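You operate a simulated robot arm through the tools that you are given. There is no shell and no other tool. Be economical: measure what you need, move in short steps, check, and stop when the job is done.

You run a simulated robot arm. Do the job below in one go: nothing can be reset, and whatever is moved stays where it is left.

## Task
Measure the dark steel block and pick the spacer that makes 40 mm.
Fine: block and brass spacer in the green tray, caliper open again.

The check looks at the end state, three seconds after you hand in, the way a careful person would. Anything else that was tipped, shoved, dropped, spilled or broken makes it a failure.

## Robot
A 6-joint arm with a two-finger parallel gripper, fixed in place. Base frame: the origin is at the foot of the arm, x ahead of it, y to its left, z up; the work surface is at about z = 860. Lengths are in mm, angles in degrees, forces in N, time in s.
With the tool pointing down near the work surface it reaches from about 260 to 680 mm from the base axis. Its first joint turns from -66.0 to 66.0 degrees. Payload 2.9 kg.
The TCP is the grasp point between the finger pads, 30 mm short of the fingertips. In the tool frame z runs along the fingers and y along their closing line. The gripper opens to 110 mm. The fingers are 20 mm wide and 10 mm thick; the gripper's body (48 by 112 mm) begins 55 mm behind the TCP.
Orientation is told as [roll, pitch, yaw] about the base's x, y, z axes, in that order, counted from this pose: with the fingers straight down and closing along the base's y, the tool's x points along the base's -x, its y along +y and its z along -z.

## Interface
- The arm moves only by the tool arm_command. Its argument "deltas" is a list of rows, each a list of 3 entries, a list of its own where there are three numbers: the shift along the base's x, y, z in mm, then the turn, a rotation vector about the base's x, y, z in degrees, then the opening, from 0 (shut) to 1 (fully open). In form: [[[dx, dy, dz], [rx, ry, rz], grip], ...]. A call has 1 to 10 rows; each row is the pose to reach, as a shift and turn from the pose commanded when the call began. A row lasts 0.2 s, in which the tool goes at most 50 mm and 8.6 degrees; a call with a longer step from one row to the next is refused whole, and so is a gripper value outside its range. A pose out of reach is approached as far as the arm can. The call stops where the force on the tool passes 50 N (or 10 N more than at its start, if that is more) or the arm is blocked; 0.2 s more then pass. Each finger travels about 108 mm/s and halts on what it meets, pressing with about 28 N; the grip force reading is that of the motor and also rises with nothing between the fingers. The clock runs only during rows and for 0.2 s after the last one: add rows that repeat a pose to give the fingers time. It gives the time, the measured TCP pose, the force on the tool (base axes), the opening and the grip force at its end, in the units of the frame above (readings bear some noise).
- Cameras (640 x 400 px; columns grow to the right, rows downward): "scene" is fixed at [68.7, 426.8, 1406.4]; the picture's right is [-0.83, -0.56, 0.00], its down [-0.26, 0.38, -0.89] and it looks along [0.50, -0.74, -0.46] (base axes); focal length 318 px, centre (320, 200). "wrist" rides on the gripper at [72, 17, -103] in the tool frame; the picture's right is [-0.23, 0.97, 0.00], its down [-0.76, -0.18, -0.62] and it looks along [-0.61, -0.14, 0.78] (tool axes); focal length 222 px, centre (320, 200). There is no depth. A picture from a camera that has moved, and an enlarged one, comes with that camera's place and axes in the base frame and with its lens. The place of the scene camera against the robot may be out by one fixed shift of up to 12 mm in any direction.
- camera(camera): a new picture of that camera. No time passes.
- inspect(camera, box): a new picture of the part [left, top, right, bottom] of that camera's present view, enlarged. No time passes.
- hand_in(): hands the job in; it is judged then, once.

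Go step by step. Nothing tells you positions but the pictures and the camera data: compare them with the known pose of the tool, close in by small moves and look again before you grip or let go. The budget is 120 turns and 68 pictures, counting those below and the enlarged ones. Unless the task says otherwise, let go and move clear before handing in, and close with one line.

The tools are called as a command line: name --argument value ..., lists and objects as JSON in quotes. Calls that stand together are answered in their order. arm_command: Moves the arm, as the interface text tells. Its arguments: {"type":"object","properties":{"deltas":{"type":"array"}},"required":["deltas"]} The other tools are called the same way: camera (camera) takes a picture; inspect (camera, box) takes an enlarged picture of a part of a camera's view; hand_in () hands the job in.

At the start:

```text
clock: 0.0
position: [487.9, -176.2, 1083.4]
orientation: [0.0, 0.0, 0.0]
wrist_force: [0.0, -0.6, -0.2]
opening: 110.1
grasp_force: 0.3
```

scene: 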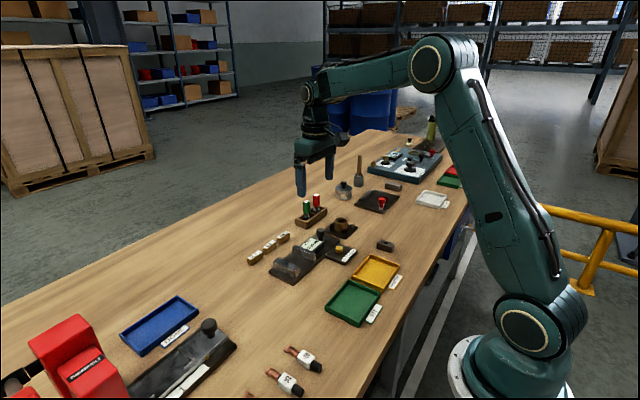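
wrist: 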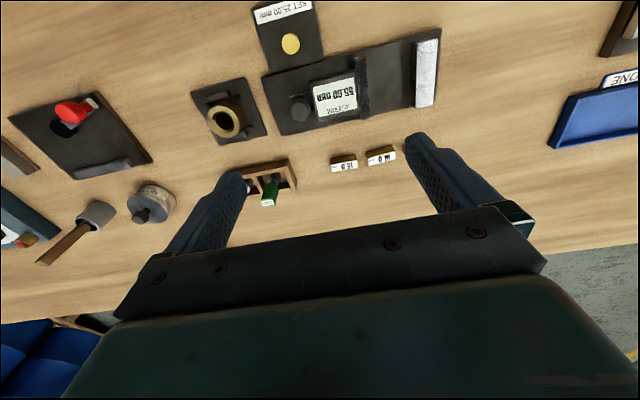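

I see a cluttered bench with a caliper-like device (display), small labelled brass spacers, trays and other items. I'll look closer at the scene before moving.

inspect --camera "scene" --box '[230, 180, 390, 280]'

inspect --camera "scene" --box '[310, 230, 430, 330]'

inspect --camera "wrist" --box '[180, 0, 460, 210]'

```text
4.00 times, centred on (310, 230) of scene
camera zoom: at [68.7, 426.8, 1406.4], right [-0.83, -0.56, 0.0], down [-0.26, 0.38, -0.89], along [0.5, -0.74, -0.46], focal length 1274 px, centre (360, 80)
```

zoom: 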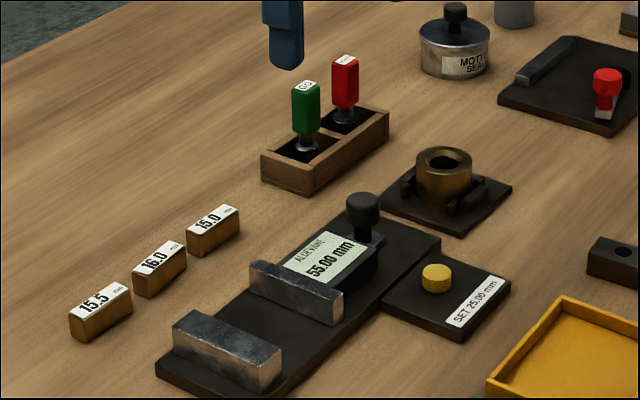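

```text
4.00 times, centred on (370, 280) of scene
camera zoom: at [68.7, 426.8, 1406.4], right [-0.83, -0.56, 0.0], down [-0.26, 0.38, -0.89], along [0.5, -0.74, -0.46], focal length 1274 px, centre (120, -120)
```

zoom: 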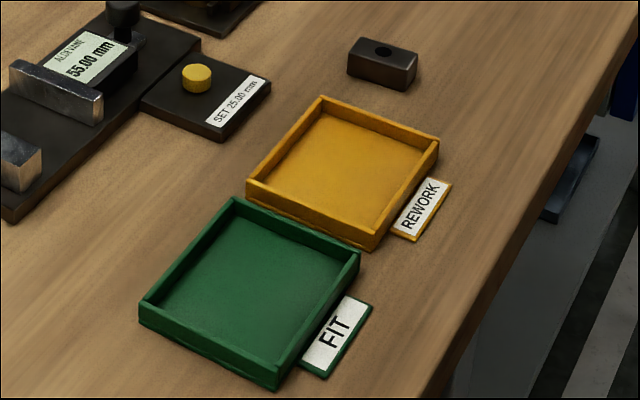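

```text
1.90 times, centred on (320, 105) of wrist
camera zoom: at [414.3, -159.0, 1188.5], right [0.23, 0.97, 0.0], down [0.76, -0.18, 0.62], along [0.61, -0.14, -0.78], focal length 423 px, centre (320, 381)
```

zoom: 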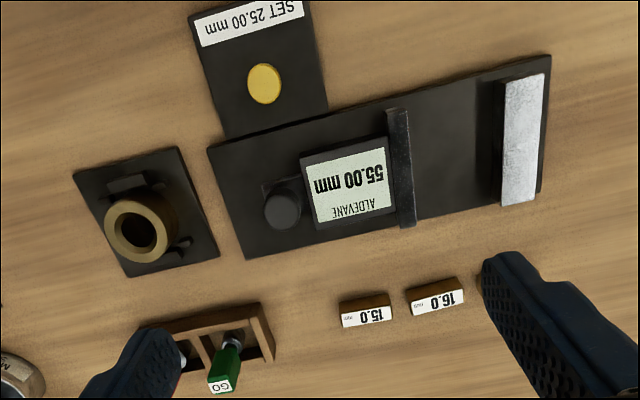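

I place the block at about (334,-301), caliper along y at x≈505 (fixed jaw y≈-64, slide y≈-142, knob y≈-218), spacers at x≈605. I'll zoom in on the block and on the set master.

inspect --camera "scene" --box '[365, 230, 405, 255]'

inspect --camera "scene" --box '[296, 220, 360, 270]'

```text
16.00 times, centred on (385, 242) of scene
camera zoom: at [68.7, 426.8, 1406.4], right [-0.83, -0.56, 0.0], down [-0.26, 0.38, -0.89], along [0.5, -0.74, -0.46], focal length 5095 px, centre (-720, -480)
```

zoom: 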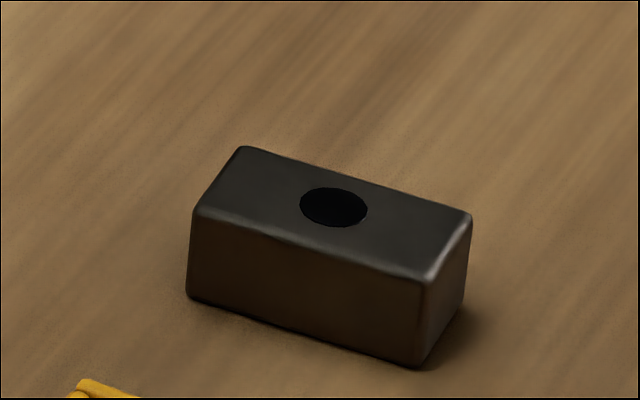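

```text
8.00 times, centred on (328, 245) of scene
camera zoom: at [68.7, 426.8, 1406.4], right [-0.83, -0.56, 0.0], down [-0.26, 0.38, -0.89], along [0.5, -0.74, -0.46], focal length 2548 px, centre (256, -160)
```

zoom: 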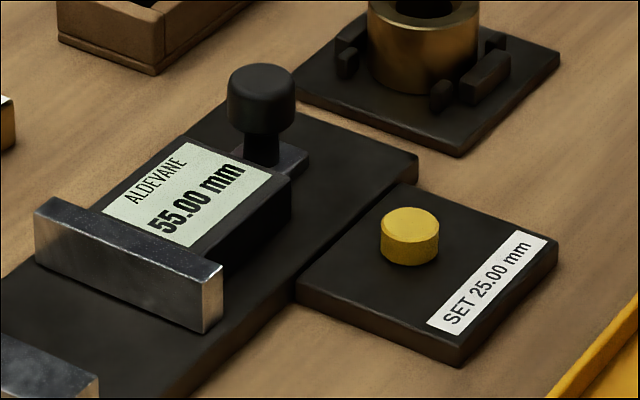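

The block is roughly 42 × 24 × 18 mm and square to the axes, with its 24 mm side along y, the caliper's direction. I'll turn the tool -90° (fingers closing along x) and look down at the caliper.

arm_command --deltas '[[[0, 0, 0], [0, 0, -8.5], 1], [[0, 0, 0], [0, 0, -17], 1], [[0, 0, 0], [0, 0, -25.5], 1], [[0, 0, 0], [0, 0, -34], 1], [[0, 0, 0], [0, 0, -42.5], 1], [[0, 0, 0], [0, 0, -51], 1], [[0, 0, 0], [0, 0, -59.5], 1], [[0, 0, 0], [0, 0, -68], 1], [[0, 0, 0], [0, 0, -76.5], 1], [[0, 0, 0], [0, 0, -85], 1]]'

arm_command --deltas '[[[0, 20, 0], [0, 0, -5], 1], [[0, 30, 0], [0, 0, -5], 1]]'

camera --camera "wrist"

```text
clock: 2.2
position: [486.4, -174.4, 1082.7]
orientation: [0.0, 0.0, -85.1]
wrist_force: [0.1, 0.1, 0.7]
opening: 110.1
grasp_force: 0.2
```

```text
clock: 2.8
position: [486.5, -145.3, 1083.7]
orientation: [0.1, 0.0, -90.1]
wrist_force: [-0.6, 0.2, 1.1]
opening: 109.9
grasp_force: 0.0
```

```text
60 pictures are left
camera wrist: at [503.9, -73.7, 1188.8], right [0.97, -0.23, 0.0], down [-0.18, -0.76, 0.62], along [-0.14, -0.61, -0.78], focal length 222 px, centre (320, 200)
```

wrist: 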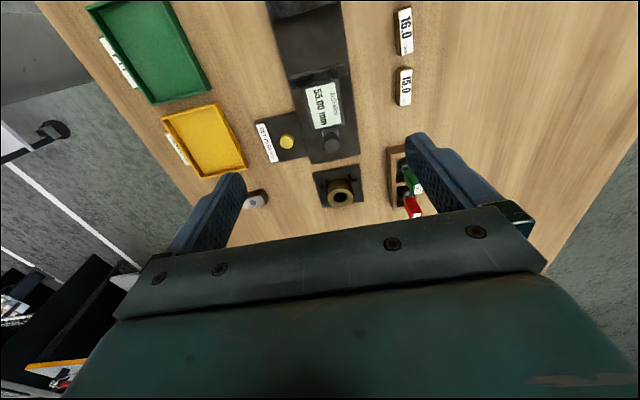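

The view works; zoom on the caliper area.

inspect --camera "wrist" --box '[240, 40, 400, 140]'

inspect --camera "wrist" --box '[240, 110, 400, 210]'

```text
4.00 times, centred on (320, 90) of wrist
camera zoom: at [503.9, -73.7, 1188.8], right [0.97, -0.23, 0.0], down [-0.18, -0.76, 0.62], along [-0.14, -0.61, -0.78], focal length 888 px, centre (320, 640)
```

zoom: 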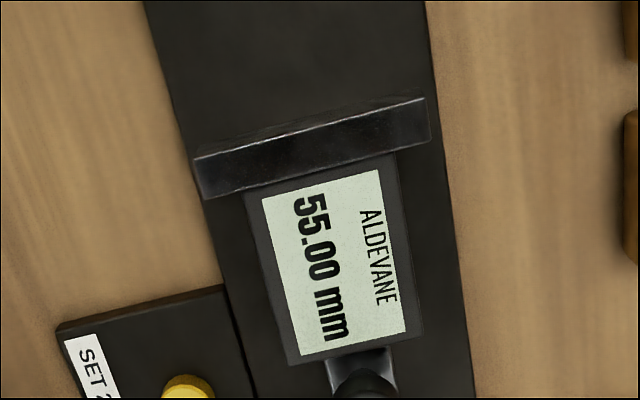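

```text
4.00 times, centred on (320, 160) of wrist
camera zoom: at [503.9, -73.7, 1188.8], right [0.97, -0.23, 0.0], down [-0.18, -0.76, 0.62], along [-0.14, -0.61, -0.78], focal length 888 px, centre (320, 360)
```

zoom: 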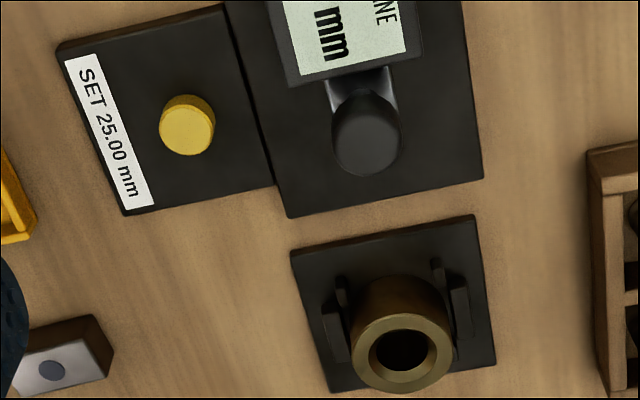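

The knob appears at about (491,-199) with its top near z≈921. I'll move above it with the opening narrowed and check.

arm_command --deltas '[[[2, -25, -30], [0, 0, 0], 0.8], [[4.5, -54, -60], [0, 0, 0], 0.6], [[4.5, -54, -100], [0, 0, 0], 0.55], [[4.5, -54, -110], [0, 0, 0], 0.55]]'

camera --camera "wrist"

inspect --camera "scene" --box '[260, 160, 420, 260]'

```text
clock: 3.8
position: [491.5, -199.4, 972.6]
orientation: [0.0, 0.0, -90.0]
wrist_force: [-0.5, 0.1, -0.5]
opening: 60.4
grasp_force: 0.0
```

```text
57 pictures are left
camera wrist: at [507.5, -128.2, 1078.0], right [0.97, -0.23, 0.0], down [-0.18, -0.76, 0.62], along [-0.14, -0.61, -0.78], focal length 222 px, centre (320, 200)
```

wrist: 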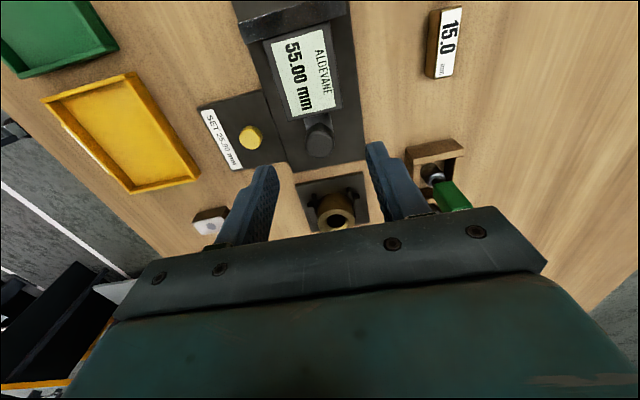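

```text
4.00 times, centred on (340, 210) of scene
camera zoom: at [68.7, 426.8, 1406.4], right [-0.83, -0.56, 0.0], down [-0.26, 0.38, -0.89], along [0.5, -0.74, -0.46], focal length 1274 px, centre (240, 160)
```

zoom: 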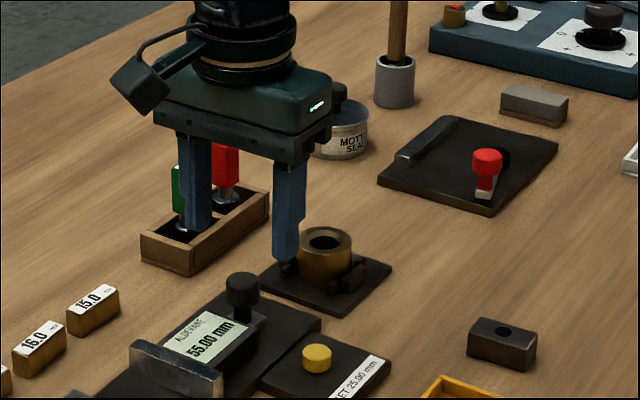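

Refining the knob position with a zoom.

inspect --camera "wrist" --box '[240, 90, 400, 190]'

```text
4.00 times, centred on (320, 140) of wrist
camera zoom: at [507.5, -128.2, 1078.0], right [0.97, -0.23, 0.0], down [-0.18, -0.76, 0.62], along [-0.14, -0.61, -0.78], focal length 888 px, centre (320, 440)
```

zoom: 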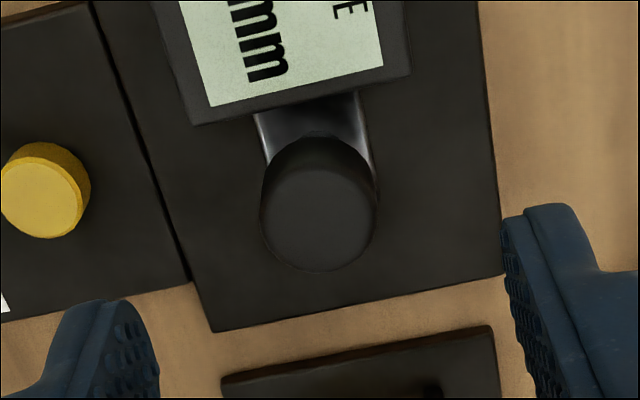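

Knob: (491,-200.5), top z≈916, diameter ≈23. Descend around it and close.

arm_command --deltas '[[[-0.3, -1, -25], [0, 0, 0], 0.5], [[-0.3, -1, -44], [0, 0, 0], 0.5], [[-0.3, -1, -44], [0, 0, 0], 0.35], [[-0.3, -1, -44], [0, 0, 0], 0.2], [[-0.3, -1, -44], [0, 0, 0], 0.15], [[-0.3, -1, -44], [0, 0, 0], 0.15]]'

inspect --camera "scene" --box '[260, 180, 380, 280]'

```text
clock: 5.2
position: [490.0, -199.9, 930.1]
orientation: [-0.1, 0.0, -90.0]
wrist_force: [-4.6, -0.9, -2.8]
opening: 23.0
grasp_force: 44.6
```

```text
4.00 times, centred on (320, 230) of scene
camera zoom: at [68.6, 426.8, 1406.4], right [-0.83, -0.56, 0.0], down [-0.26, 0.38, -0.89], along [0.5, -0.74, -0.46], focal length 1274 px, centre (320, 80)
```

zoom: 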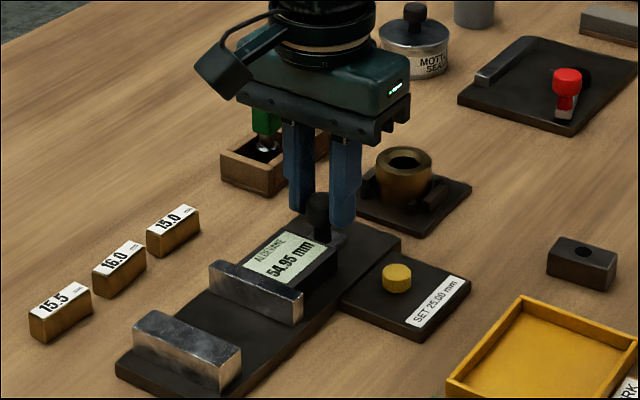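

Gripped, with the reading at 54.95. I'll close the jaws to check the zero, first +50 mm.

arm_command --deltas '[[[0, 6, 0], [0, 0, 0], 0.15], [[0, 13, 0], [0, 0, 0], 0.15], [[0, 20, 0], [0, 0, 0], 0.15], [[0, 27, 0], [0, 0, 0], 0.15], [[0, 34, 0], [0, 0, 0], 0.15], [[0, 41, 0], [0, 0, 0], 0.15], [[0, 47, 0], [0, 0, 0], 0.15], [[0, 50, 0], [0, 0, 0], 0.15]]'

inspect --camera "scene" --box '[260, 200, 340, 280]'

```text
clock: 7.0
position: [489.5, -150.4, 928.8]
orientation: [0.0, 0.0, -90.0]
wrist_force: [-6.5, -0.4, -16.7]
opening: 22.8
grasp_force: 44.7
```

```text
5.00 times, centred on (300, 240) of scene
camera zoom: at [68.8, 426.7, 1406.5], right [-0.83, -0.56, 0.0], down [-0.26, 0.38, -0.89], along [0.5, -0.74, -0.46], focal length 1592 px, centre (420, 0)
```

zoom: 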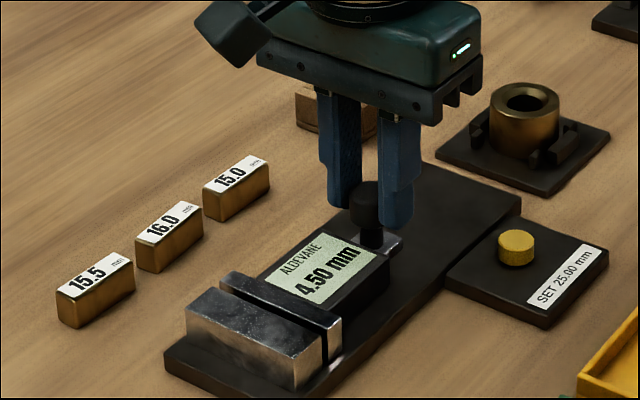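

Reading 4.50 now. Closing the rest gently to see the zero.

arm_command --deltas '[[[0.5, 2, 0.5], [0, 0, 0], 0.15], [[0.5, 3.5, 0.5], [0, 0, 0], 0.15], [[0.5, 4.5, 0.5], [0, 0, 0], 0.15], [[0.5, 5, 0.5], [0, 0, 0], 0.15], [[0.5, 5.5, 0.5], [0, 0, 0], 0.15]]'

inspect --camera "scene" --box '[260, 230, 324, 280]'

```text
clock: 8.2
position: [489.9, -146.3, 928.8]
orientation: [-0.2, 0.1, -90.1]
wrist_force: [-10.9, -4.9, -23.6]
opening: 22.9
grasp_force: 45.0
```

```text
8.00 times, centred on (292, 255) of scene
camera zoom: at [68.8, 426.5, 1406.5], right [-0.83, -0.56, 0.0], down [-0.26, 0.38, -0.89], along [0.5, -0.74, -0.46], focal length 2548 px, centre (544, -240)
```

zoom: 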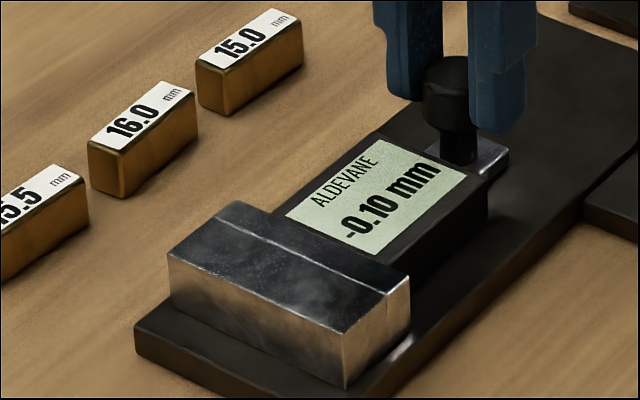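

The jaws look touching at -0.10. I'll press slightly more to see if it's truly the end stop.

arm_command --deltas '[[[0, 0.7, 0], [0, 0, 0], 0.15], [[0, 1.4, 0], [0, 0, 0], 0.15], [[0, 1.4, 0], [0, 0, 0], 0.15]]'

inspect --camera "scene" --box '[260, 230, 324, 280]'

```text
clock: 9.0
position: [489.6, -145.5, 929.6]
orientation: [-0.2, 0.0, -90.2]
wrist_force: [-13.1, -17.8, -23.1]
opening: 22.9
grasp_force: 45.8
```

```text
8.00 times, centred on (292, 255) of scene
camera zoom: at [68.7, 426.2, 1406.6], right [-0.83, -0.56, 0.0], down [-0.26, 0.38, -0.89], along [0.5, -0.74, -0.46], focal length 2548 px, centre (544, -240)
```

zoom: 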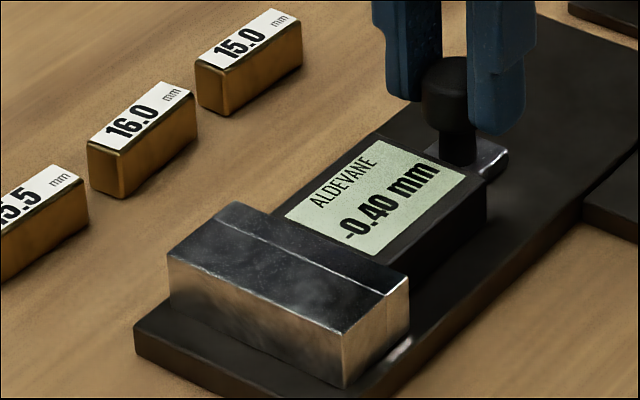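

It fell to -0.40 under ~18 N, so I press a little more and watch for saturation.

arm_command --deltas '[[[0, 0.6, 0], [0, 0, 0], 0.15], [[0, 1.0, 0], [0, 0, 0], 0.15], [[0, 1.0, 0], [0, 0, 0], 0.15]]'

inspect --camera "scene" --box '[260, 230, 324, 280]'

```text
clock: 9.8
position: [490.1, -144.4, 929.0]
orientation: [-0.2, -0.2, -90.3]
wrist_force: [-11.1, -23.2, -24.4]
opening: 22.9
grasp_force: 45.3
```

```text
8.00 times, centred on (292, 255) of scene
camera zoom: at [68.8, 426.0, 1406.7], right [-0.83, -0.56, 0.0], down [-0.26, 0.38, -0.89], along [0.5, -0.74, -0.46], focal length 2548 px, centre (544, -240)
```

zoom: 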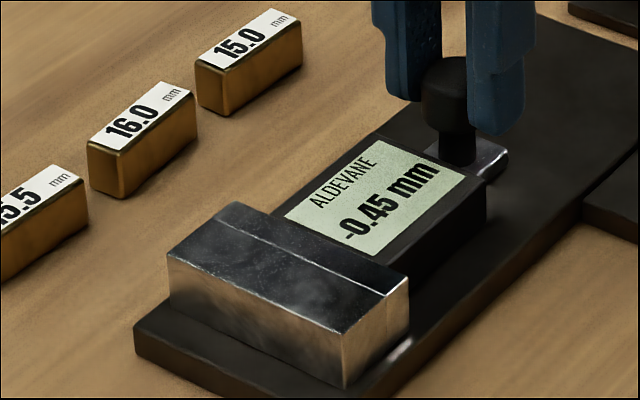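

It nearly saturates at -0.45. Now I'll release the knob without force to see the relaxed closed reading.

arm_command --deltas '[[[0, -1.5, 0], [0, 0, 0], 0.2], [[0, -1.5, 0], [0, 0, 0], 0.4], [[0, -1.5, 0], [0, 0, 0], 0.5], [[0, -1.5, 0], [0, 0, 0], 0.5]]'

inspect --camera "scene" --box '[260, 230, 324, 280]'

```text
clock: 10.8
position: [491.1, -144.0, 930.4]
orientation: [0.1, 0.0, -90.0]
wrist_force: [0.5, -0.2, 0.2]
opening: 55.0
grasp_force: 0.1
```

```text
8.00 times, centred on (292, 255) of scene
camera zoom: at [68.7, 426.8, 1406.4], right [-0.83, -0.56, 0.0], down [-0.26, 0.38, -0.89], along [0.5, -0.74, -0.46], focal length 2548 px, centre (544, -240)
```

zoom: 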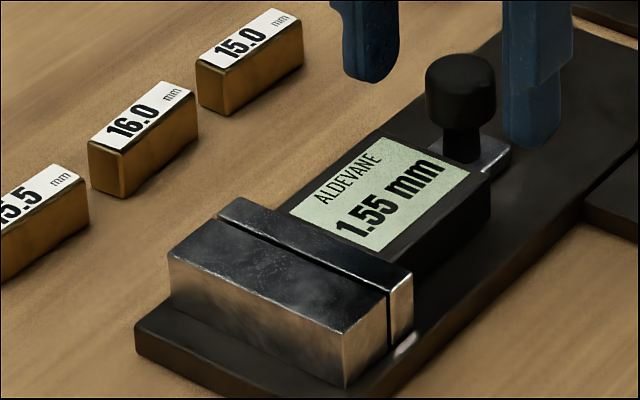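

My back-off dragged it to 1.55. Re-grip, close and release in place.

arm_command --deltas '[[[-0.8, 0, 0], [0, 0, 0], 0.3], [[-0.8, 0, 0], [0, 0, 0], 0.15], [[-0.8, 0, 0], [0, 0, 0], 0.15], [[-0.8, 1.0, 0], [0, 0, 0], 0.15], [[-0.8, 2.0, 0], [0, 0, 0], 0.15], [[-0.8, 2.6, 0], [0, 0, 0], 0.15], [[-0.8, 2.6, 0], [0, 0, 0], 0.15], [[-0.8, 2.6, 0], [0, 0, 0], 0.3], [[-0.8, 2.6, 0], [0, 0, 0], 0.5], [[-0.8, 2.6, 0], [0, 0, 0], 0.5]]'

inspect --camera "scene" --box '[260, 230, 324, 280]'

```text
clock: 13.0
position: [490.0, -141.7, 929.1]
orientation: [0.1, -0.1, -90.0]
wrist_force: [0.6, 0.3, -0.1]
opening: 55.1
grasp_force: 0.1
```

```text
8.00 times, centred on (292, 255) of scene
camera zoom: at [68.7, 426.8, 1406.4], right [-0.83, -0.56, 0.0], down [-0.26, 0.38, -0.89], along [0.5, -0.74, -0.46], focal length 2548 px, centre (544, -240)
```

zoom: 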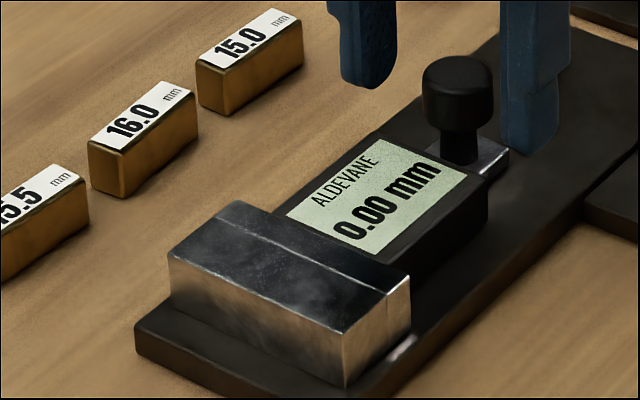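

Relaxed and closed it reads 0.00, so the zero is fine (readings only go negative under load). Now I'll open the caliper again.

arm_command --deltas '[[[0, 0, 0], [0, 0, 0], 0.3], [[0, 0, 0], [0, 0, 0], 0.15], [[0, 0, 0], [0, 0, 0], 0.15], [[0, -6, 0], [0, 0, 0], 0.15], [[0, -14, 0], [0, 0, 0], 0.15], [[0, -22, 0], [0, 0, 0], 0.15], [[0, -30, 0], [0, 0, 0], 0.15], [[0, -38, 0], [0, 0, 0], 0.15], [[0, -46, 0], [0, 0, 0], 0.15], [[0, -50, 0], [0, 0, 0], 0.15]]'

arm_command --deltas '[[[0, -3, 0], [0, 0, 0], 0.15], [[0, -4.5, 0], [0, 0, 0], 0.15], [[0, -4.5, 0], [0, 0, 0], 0.15], [[0, -4.5, 0], [0, 0, 0], 0.35], [[0, -4.5, 0], [0, 0, 0], 0.5], [[0, -4.5, 0], [0, 0, 0], 0.5], [[0, -4.5, 30], [0, 0, 0], 0.6], [[0, -4.5, 75], [0, 0, 0], 0.6]]'

inspect --camera "scene" --box '[260, 180, 420, 280]'

inspect --camera "wrist" --box '[160, 100, 320, 250]'

```text
clock: 15.2
position: [490.3, -191.2, 930.7]
orientation: [0.0, -0.1, -90.0]
wrist_force: [-14.1, 0.6, 7.5]
opening: 23.0
grasp_force: 45.7
```

```text
clock: 17.0
position: [489.6, -196.0, 1006.2]
orientation: [0.0, -0.1, -90.1]
wrist_force: [-0.2, -0.3, -0.6]
opening: 66.2
grasp_force: 0.1
```

```text
4.00 times, centred on (340, 230) of scene
camera zoom: at [68.7, 426.8, 1406.4], right [-0.83, -0.56, 0.0], down [-0.26, 0.38, -0.89], along [0.5, -0.74, -0.46], focal length 1274 px, centre (240, 80)
```

zoom: 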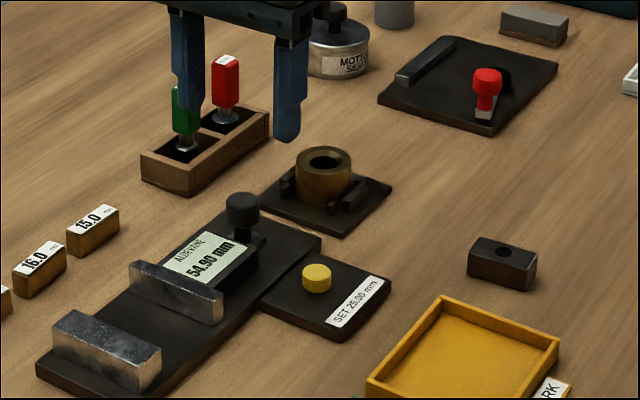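

```text
2.67 times, centred on (240, 175) of wrist
camera zoom: at [507.6, -124.6, 1110.9], right [0.97, -0.23, 0.0], down [-0.18, -0.76, 0.62], along [-0.14, -0.61, -0.78], focal length 592 px, centre (533, 267)
```

zoom: 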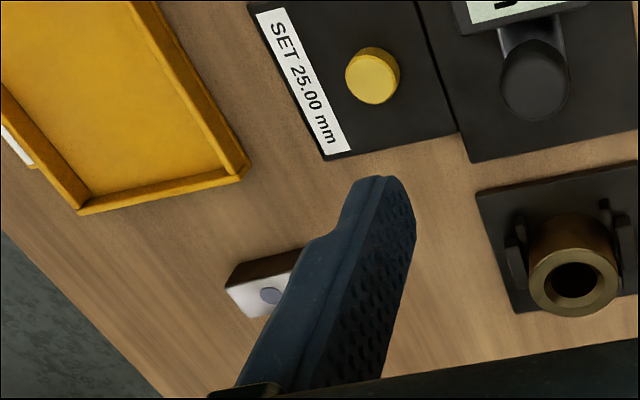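

Caliper open at 54.90. Now move above the block at about (335,-304) and look.

arm_command --deltas '[[[-40, -25, 10], [0, 0, 0], 0.65], [[-80, -50, 10], [0, 0, 0], 0.65], [[-120, -75, 10], [0, 0, 0], 0.65], [[-155, -105, 0], [0, 0, 0], 0.65], [[-155, -105, 0], [0, 0, 0], 0.65]]'

inspect --camera "wrist" --box '[220, 90, 420, 215]'

```text
clock: 18.2
position: [337.2, -300.7, 1005.6]
orientation: [0.0, -0.1, -89.9]
wrist_force: [-0.3, 0.4, -0.3]
opening: 71.4
grasp_force: 0.1
```

```text
3.20 times, centred on (320, 152) of wrist
camera zoom: at [352.3, -229.5, 1109.7], right [0.97, -0.23, 0.0], down [-0.18, -0.76, 0.62], along [-0.14, -0.61, -0.78], focal length 711 px, centre (320, 352)
```

zoom: 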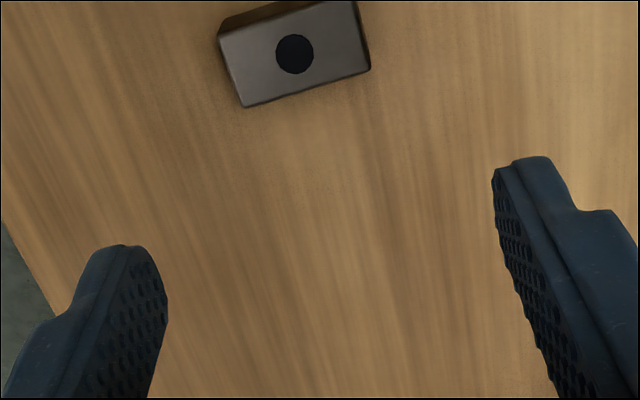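

Wrist view puts the block centre at (330.5,-292.4), roughly aligned; the scene camera is off by about (+4.5,-10). I'll align over it and check.

arm_command --deltas '[[[-4, 8, -25], [0, 0, 0], 0.65], [[-6.2, 8.5, -60], [0, 0, 0], 0.65], [[-6.2, 8.5, -75], [0, 0, 0], 0.65], [[-6.2, 8.5, -75], [0, 0, 0], 0.65]]'

camera --camera "wrist"

```text
clock: 19.2
position: [329.5, -292.7, 930.5]
orientation: [-0.1, 0.0, -90.0]
wrist_force: [0.3, -0.6, 0.3]
opening: 71.1
grasp_force: 0.1
```

```text
44 pictures are left
camera wrist: at [346.8, -221.4, 1034.1], right [0.97, -0.23, 0.0], down [-0.18, -0.76, 0.62], along [-0.14, -0.61, -0.78], focal length 222 px, centre (320, 200)
```

wrist: 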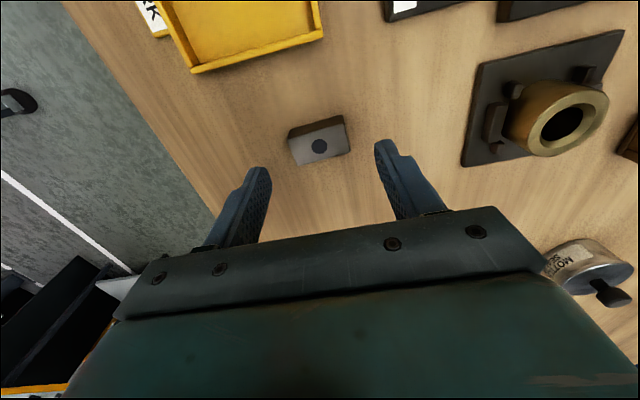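

The block lies at (330.8,-292.3), right under the gripper. Descend and grip.

arm_command --deltas '[[[0.3, 0.3, -20], [0, 0, 0], 0.65], [[0.3, 0.3, -36], [0, 0, 0], 0.65], [[0.3, 0.3, -36], [0, 0, 0], 0.5], [[0.3, 0.3, -36], [0, 0, 0], 0.4], [[0.3, 0.3, -36], [0, 0, 0], 0.33], [[0.3, 0.3, -36], [0, 0, 0], 0.33], [[0.3, 0.3, -36], [0, 0, 0], 0.33]]'

inspect --camera "scene" --box '[345, 205, 425, 265]'

```text
clock: 20.8
position: [329.0, -291.7, 893.2]
orientation: [0.0, 0.0, -90.0]
wrist_force: [0.2, -0.7, 0.4]
opening: 43.5
grasp_force: 27.7
```

```text
6.67 times, centred on (385, 235) of scene
camera zoom: at [68.7, 426.8, 1406.4], right [-0.83, -0.56, 0.0], down [-0.26, 0.38, -0.89], along [0.5, -0.74, -0.46], focal length 2123 px, centre (-113, -33)
```

zoom: 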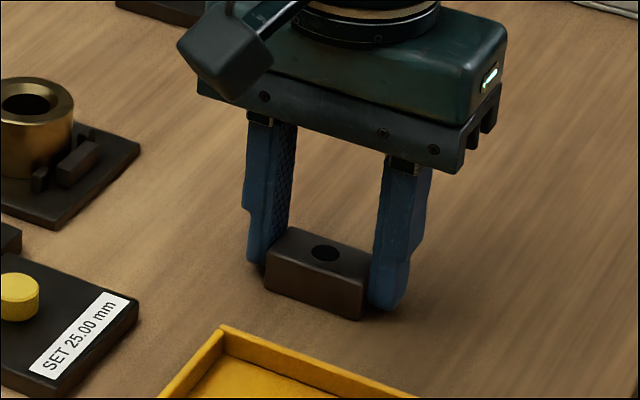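

Block gripped (43.5 mm along x). Lift and carry it above the caliper gap at about (491,-88).

arm_command --deltas '[[[0, 0, 40], [0, 0, 0], 0.33], [[0, 0, 85], [0, 0, 0], 0.33], [[0, 0, 110], [0, 0, 0], 0.33], [[25, 30, 110], [0, 0, 0], 0.33], [[50, 62, 110], [0, 0, 0], 0.33], [[75, 95, 110], [0, 0, 0], 0.33], [[100, 128, 110], [0, 0, 0], 0.33], [[125, 160, 110], [0, 0, 0], 0.33], [[150, 190, 110], [0, 0, 0], 0.33], [[161, 204, 110], [0, 0, 0], 0.33]]'

camera --camera "wrist"

inspect --camera "scene" --box '[240, 180, 360, 280]'

```text
clock: 23.0
position: [491.1, -85.8, 1004.8]
orientation: [-0.1, 0.0, -90.0]
wrist_force: [1.1, -0.5, -1.5]
opening: 43.4
grasp_force: 28.0
```

```text
42 pictures are left
camera wrist: at [507.6, -14.8, 1108.6], right [0.97, -0.23, 0.0], down [-0.18, -0.76, 0.62], along [-0.14, -0.61, -0.78], focal length 222 px, centre (320, 200)
```

wrist: 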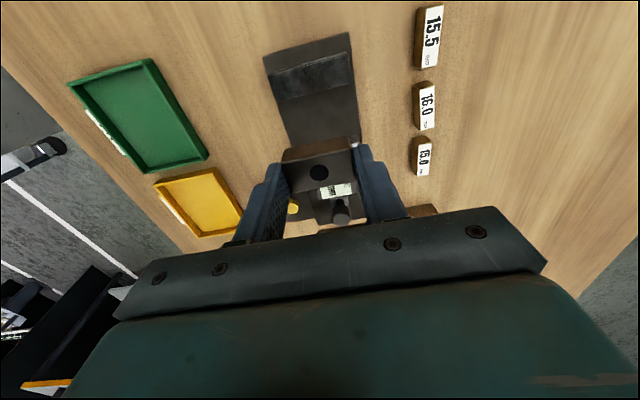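

```text
4.00 times, centred on (300, 230) of scene
camera zoom: at [68.7, 426.8, 1406.4], right [-0.83, -0.56, 0.0], down [-0.26, 0.38, -0.89], along [0.5, -0.74, -0.46], focal length 1274 px, centre (400, 80)
```

zoom: 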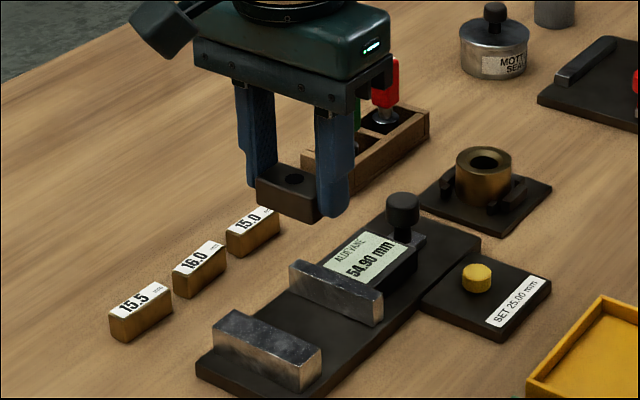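

Zoom the wrist view to locate the fixed jaw relative to the block.

inspect --camera "wrist" --box '[240, 25, 400, 225]'

```text
2.00 times, centred on (320, 125) of wrist
camera zoom: at [507.6, -14.8, 1108.6], right [0.97, -0.23, 0.0], down [-0.18, -0.76, 0.62], along [-0.14, -0.61, -0.78], focal length 444 px, centre (320, 350)
```

zoom: 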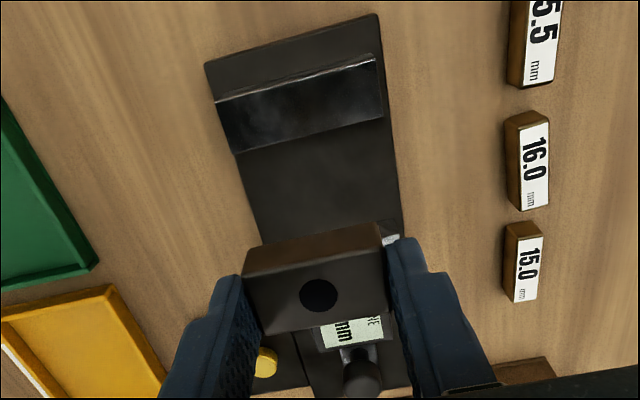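

The gap centre is near y≈-88, so the block at about -87 has ample margin on both jaws. Lower it to near the plate.

arm_command --deltas '[[[0.5, -1, -40], [0, 0, 0], 0.33], [[0.5, -1, -80], [0, 0, 0], 0.33], [[0.5, -1, -94], [0, 0, 0], 0.33], [[0.5, -1, -94], [0, 0, 0], 0.33]]'

inspect --camera "scene" --box '[250, 200, 346, 280]'

inspect --camera "wrist" --box '[220, 60, 420, 240]'

```text
clock: 24.0
position: [490.6, -88.2, 909.3]
orientation: [0.0, 0.0, -90.0]
wrist_force: [-0.4, -0.3, -1.8]
opening: 43.2
grasp_force: 27.9
```

```text
5.00 times, centred on (298, 240) of scene
camera zoom: at [68.7, 426.8, 1406.4], right [-0.83, -0.56, 0.0], down [-0.26, 0.38, -0.89], along [0.5, -0.74, -0.46], focal length 1592 px, centre (430, 0)
```

zoom: 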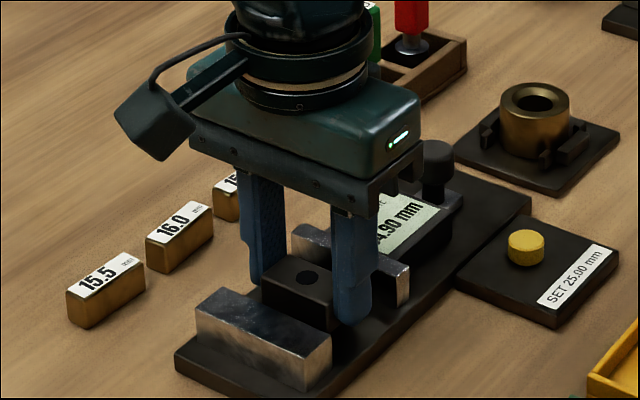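

```text
2.22 times, centred on (320, 150) of wrist
camera zoom: at [507.8, -16.9, 1015.2], right [0.97, -0.23, 0.0], down [-0.18, -0.76, 0.62], along [-0.14, -0.61, -0.78], focal length 494 px, centre (320, 311)
```

zoom: 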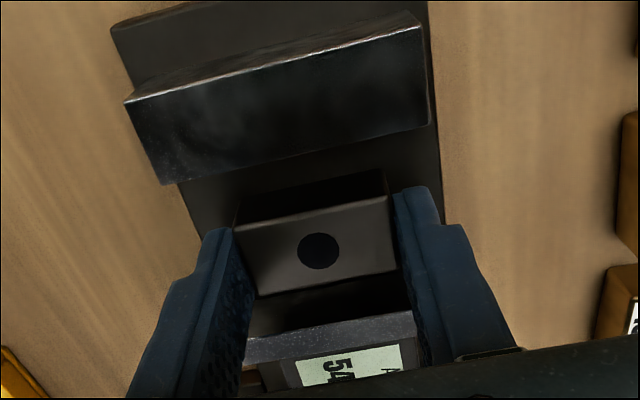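

The block is hovering between the jaws. Lower it in small steps to the plate.

arm_command --deltas '[[[0, 0, -1.5], [0, 0, 0], 0.33], [[0, 0, -3], [0, 0, 0], 0.33], [[0, 0, -4], [0, 0, 0], 0.33], [[0, 0, -4], [0, 0, 0], 0.33]]'

arm_command --deltas '[[[0, 0, -1], [0, 0, 0], 0.33], [[0, 0, -1.5], [0, 0, 0], 0.33]]'

inspect --camera "scene" --box '[270, 230, 334, 280]'

```text
clock: 25.0
position: [491.3, -89.1, 906.7]
orientation: [0.0, 0.0, -89.9]
wrist_force: [-0.1, -0.8, -1.3]
opening: 43.5
grasp_force: 27.8
```

```text
clock: 25.6
position: [492.0, -89.5, 906.2]
orientation: [0.0, 0.0, -90.0]
wrist_force: [-3.9, -1.4, 13.3]
opening: 43.7
grasp_force: 27.9
```

```text
8.00 times, centred on (302, 255) of scene
camera zoom: at [68.4, 426.8, 1406.4], right [-0.83, -0.56, 0.0], down [-0.26, 0.38, -0.89], along [0.5, -0.74, -0.46], focal length 2548 px, centre (464, -240)
```

zoom: 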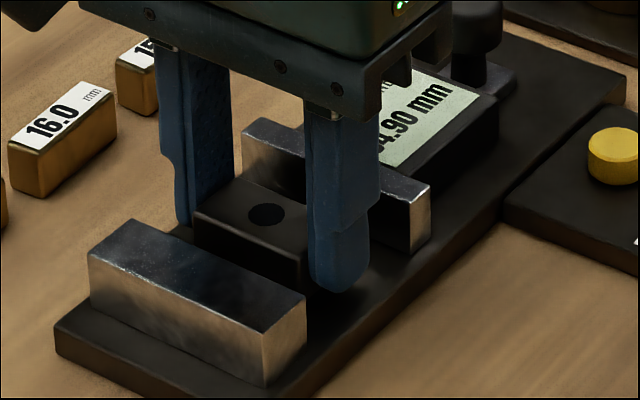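

Contact with the plate (13 N). Release and lift.

arm_command --deltas '[[[0, 0, 1], [0, 0, 0], 0.38], [[0, 0, 1], [0, 0, 0], 0.48], [[0, 0, 1], [0, 0, 0], 0.55], [[0, 0, 1], [0, 0, 0], 0.55], [[0, 0, 30], [0, 0, 0], 0.55], [[0, 0, 70], [0, 0, 0], 0.55], [[0, -40, 70], [0, 0, 0], 0.55], [[0, -80, 70], [0, 0, 0], 0.55], [[0, -107, 60], [0, 0, 0], 0.55], [[0, -107, 60], [0, 0, 0], 0.55]]'

camera --camera "wrist"

inspect --camera "scene" --box '[250, 200, 346, 280]'

```text
clock: 27.8
position: [490.5, -195.7, 966.4]
orientation: [0.0, 0.1, -90.0]
wrist_force: [-0.3, 0.9, 0.5]
opening: 60.6
grasp_force: 0.1
```

```text
36 pictures are left
camera wrist: at [507.5, -125.2, 1070.3], right [0.97, -0.23, 0.0], down [-0.18, -0.76, 0.62], along [-0.14, -0.61, -0.78], focal length 222 px, centre (320, 200)
```

wrist: 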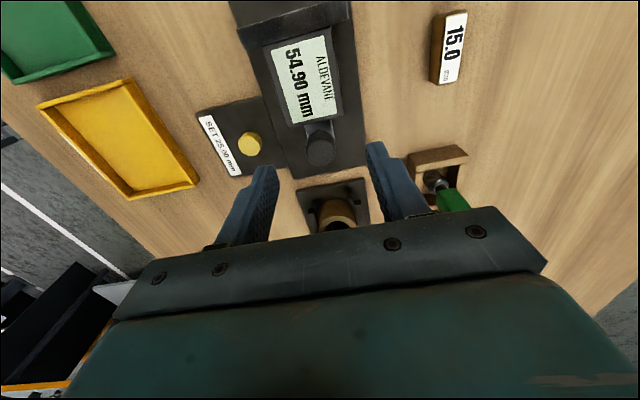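

```text
5.00 times, centred on (298, 240) of scene
camera zoom: at [68.7, 426.7, 1406.4], right [-0.83, -0.56, 0.0], down [-0.26, 0.38, -0.89], along [0.5, -0.74, -0.46], focal length 1592 px, centre (430, 0)
```

zoom: 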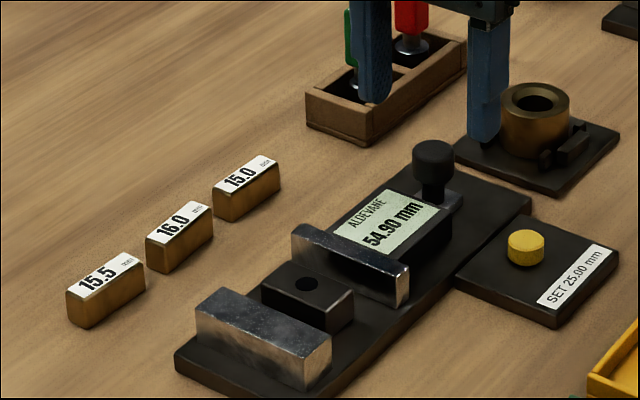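

Block stands between the jaws. Grip the knob and push +27 mm.

arm_command --deltas '[[[0, -2, -20], [0, 0, 0], 0.5], [[0, -2, -36], [0, 0, 0], 0.45], [[0, -2, -36], [0, 0, 0], 0.3], [[0, -2, -36], [0, 0, 0], 0.15], [[0, -2, -36], [0, 0, 0], 0.15], [[0, 4, -36], [0, 0, 0], 0.15], [[0, 11, -36], [0, 0, 0], 0.15], [[0, 18, -36], [0, 0, 0], 0.15], [[0, 23, -36], [0, 0, 0], 0.15], [[0, 25, -36], [0, 0, 0], 0.15]]'

inspect --camera "scene" --box '[250, 220, 330, 280]'

```text
clock: 30.0
position: [489.2, -170.6, 929.2]
orientation: [-0.1, -0.1, -89.9]
wrist_force: [-13.8, -1.3, 4.6]
opening: 22.9
grasp_force: 45.1
```

```text
6.67 times, centred on (290, 250) of scene
camera zoom: at [68.3, 426.7, 1406.5], right [-0.83, -0.56, 0.0], down [-0.26, 0.38, -0.89], along [0.5, -0.74, -0.46], focal length 2123 px, centre (520, -133)
```

zoom: 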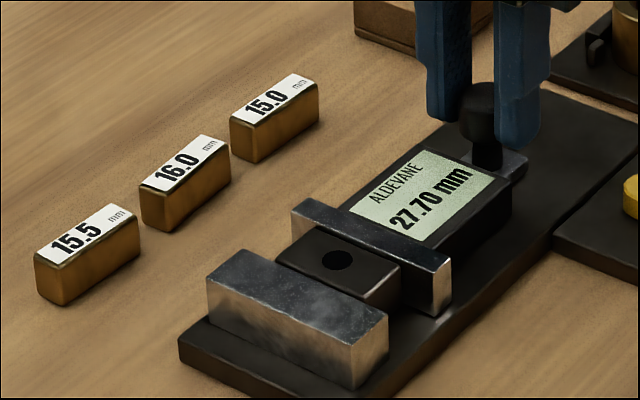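

Reading 27.70 with a small gap left. Close the last ~3 mm, then release in place for an unloaded reading.

arm_command --deltas '[[[0.5, 1.5, 0], [0, 0, 0], 0.15], [[0.5, 2.5, 0], [0, 0, 0], 0.15], [[0.5, 3.2, 0], [0, 0, 0], 0.15], [[0.5, 3.8, 0], [0, 0, 0], 0.15], [[0.5, 3.8, 0], [0, 0, 0], 0.15]]'

inspect --camera "scene" --box '[250, 220, 330, 280]'

```text
clock: 31.2
position: [490.6, -168.1, 928.4]
orientation: [-0.2, 0.0, -90.1]
wrist_force: [-22.3, -6.5, 5.2]
opening: 22.8
grasp_force: 45.6
```

```text
6.67 times, centred on (290, 250) of scene
camera zoom: at [68.0, 426.6, 1406.5], right [-0.83, -0.56, 0.0], down [-0.26, 0.38, -0.89], along [0.5, -0.74, -0.46], focal length 2123 px, centre (520, -133)
```

zoom: 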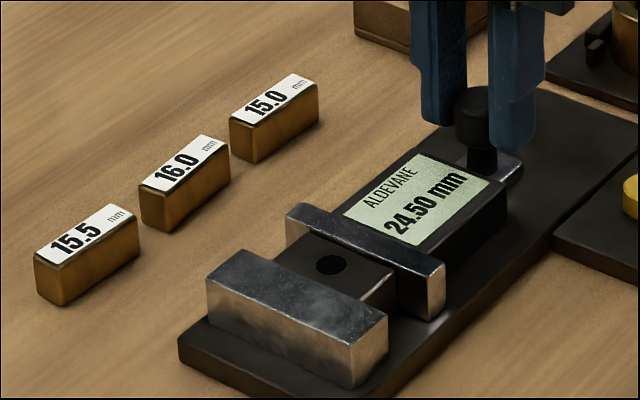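

24.50 at ~6 N; press a bit more and release to see it settle.

arm_command --deltas '[[[0.8, 0.6, 0], [0, 0, 0], 0.15], [[0.8, 1.0, 0], [0, 0, 0], 0.15], [[0.8, 1.0, 0], [0, 0, 0], 0.15], [[0.8, 0.6, 0], [0, 0, 0], 0.3], [[0.8, 0.6, 0], [0, 0, 0], 0.5], [[0.8, 0.6, 0], [0, 0, 0], 0.5]]'

inspect --camera "scene" --box '[250, 220, 330, 280]'

```text
clock: 32.6
position: [493.4, -166.1, 929.2]
orientation: [0.2, 0.0, -89.9]
wrist_force: [0.0, -0.3, 0.1]
opening: 54.8
grasp_force: 0.1
```

```text
6.67 times, centred on (290, 250) of scene
camera zoom: at [68.7, 426.8, 1406.4], right [-0.83, -0.56, 0.0], down [-0.26, 0.38, -0.89], along [0.5, -0.74, -0.46], focal length 2123 px, centre (520, -133)
```

zoom: 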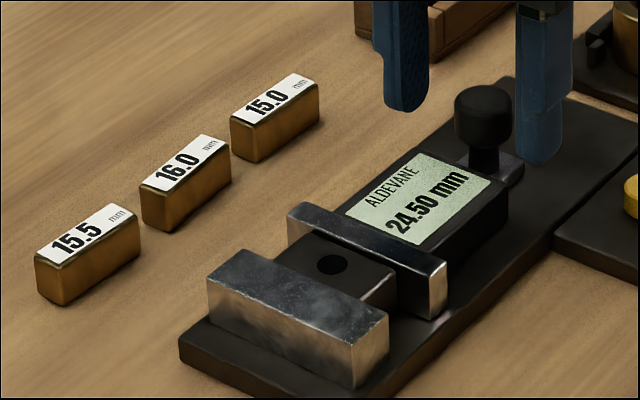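

Unloaded reading 24.50 mm (with zero verified 0.00) → 40 − 24.5 = 15.5 spacer. Now reopen the caliper.

arm_command --deltas '[[[-1.5, -0.5, 0], [0, 0, 0], 0.3], [[-1.5, -0.5, 0], [0, 0, 0], 0.15], [[-1.5, -0.5, 0], [0, 0, 0], 0.15], [[-1.5, -5, 0], [0, 0, 0], 0.15], [[-1.5, -12, 0], [0, 0, 0], 0.15], [[-1.5, -19, 0], [0, 0, 0], 0.15], [[-1.5, -26, 0], [0, 0, 0], 0.15], [[-1.5, -30, 0], [0, 0, 0], 0.15], [[-1.5, -31.5, 0], [0, 0, 0], 0.15], [[-1.5, -31.5, 0], [0, 0, 0], 0.15]]'

arm_command --deltas '[[[0, 0, 0], [0, 0, 0], 0.3], [[0, 0, 0], [0, 0, 0], 0.5], [[0, 0, 0], [0, 0, 0], 0.6], [[0, 0, 30], [0, 0, 0], 0.6], [[0, 0, 70], [0, 0, 0], 0.6], [[0, 40, 70], [0, 0, 0], 0.6], [[0, 80, 70], [0, 0, 0], 0.6], [[0, 116, 70], [0, 0, 0], 0.6], [[0, 116, 70], [0, 0, 0], 0.6]]'

inspect --camera "scene" --box '[250, 200, 346, 280]'

inspect --camera "wrist" --box '[220, 60, 420, 240]'

```text
clock: 34.8
position: [490.5, -198.4, 929.6]
orientation: [-0.1, 0.0, -90.1]
wrist_force: [-14.6, -0.4, 3.6]
opening: 23.0
grasp_force: 45.0
```

```text
clock: 36.8
position: [490.8, -81.7, 998.4]
orientation: [0.0, -0.1, -90.0]
wrist_force: [0.8, -0.1, 0.3]
opening: 66.0
grasp_force: 0.0
```

```text
5.00 times, centred on (298, 240) of scene
camera zoom: at [68.7, 426.8, 1406.4], right [-0.83, -0.56, 0.0], down [-0.26, 0.38, -0.89], along [0.5, -0.74, -0.46], focal length 1592 px, centre (430, 0)
```

zoom: 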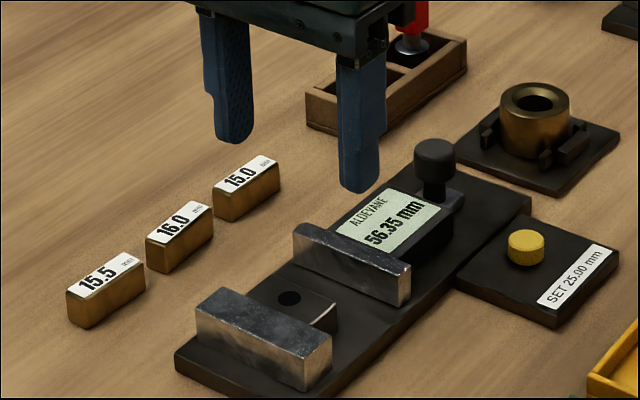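

```text
2.22 times, centred on (320, 150) of wrist
camera zoom: at [508.0, -10.4, 1103.2], right [0.97, -0.23, 0.0], down [-0.18, -0.76, 0.62], along [-0.14, -0.61, -0.78], focal length 494 px, centre (320, 311)
```

zoom: 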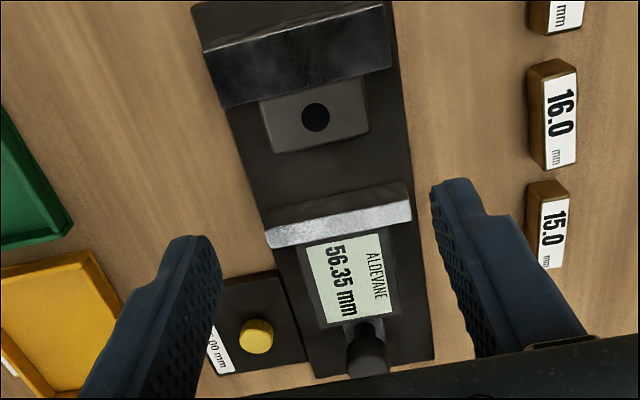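

Caliper open (56.35). The block is at (491.9,-75), against the fixed jaw; I grip it at y≈-77 along x to keep clear of the jaw.

arm_command --deltas '[[[0.8, 4.7, -40], [0, 0, 0], 0.6], [[0.8, 4.7, -75], [0, 0, 0], 0.6], [[0.8, 4.7, -91], [0, 0, 0], 0.6], [[0.8, 4.7, -91], [0, 0, 0], 0.6]]'

inspect --camera "wrist" --box '[220, 60, 420, 240]'

```text
clock: 37.8
position: [492.0, -77.7, 906.6]
orientation: [0.0, 0.0, -89.9]
wrist_force: [-0.4, 0.0, -0.2]
opening: 65.9
grasp_force: 0.1
```

```text
2.22 times, centred on (320, 150) of wrist
camera zoom: at [508.5, -6.3, 1011.8], right [0.97, -0.23, 0.0], down [-0.18, -0.76, 0.62], along [-0.14, -0.61, -0.78], focal length 494 px, centre (320, 311)
```

zoom: 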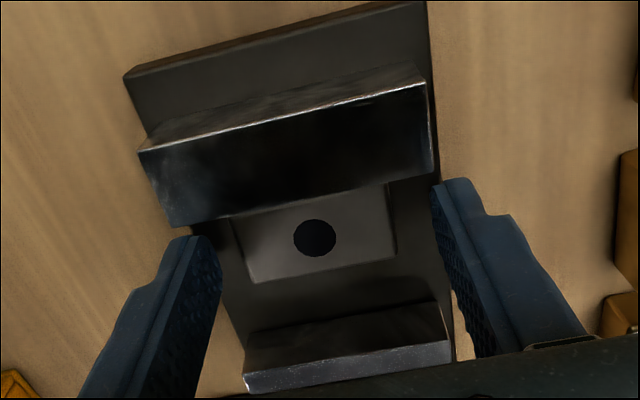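

Aligned. Close, ease off the jaw, and lift.

arm_command --deltas '[[[0, 0, 0], [0, 0, 0], 0.48], [[0, 0, 0], [0, 0, 0], 0.38], [[0, 0, 0], [0, 0, 0], 0.33], [[0, 0, 0], [0, 0, 0], 0.33], [[0, 0, 0], [0, 0, 0], 0.33], [[0, -3, 1.5], [0, 0, 0], 0.33], [[0, -6, 10], [0, 0, 0], 0.33], [[0, -6, 50], [0, 0, 0], 0.33], [[0, -6, 95], [0, 0, 0], 0.33], [[0, -6, 95], [0, 0, 0], 0.33]]'

camera --camera "scene"

```text
clock: 40.0
position: [492.3, -82.9, 1002.7]
orientation: [-0.1, -0.1, -89.9]
wrist_force: [-0.1, 0.2, -1.1]
opening: 43.5
grasp_force: 28.0
```

```text
28 pictures are left
```

scene: 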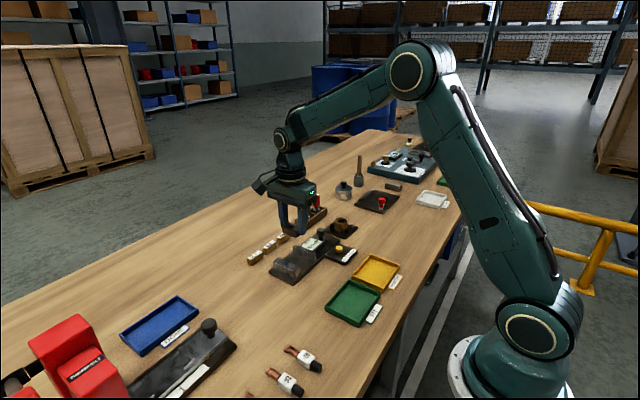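

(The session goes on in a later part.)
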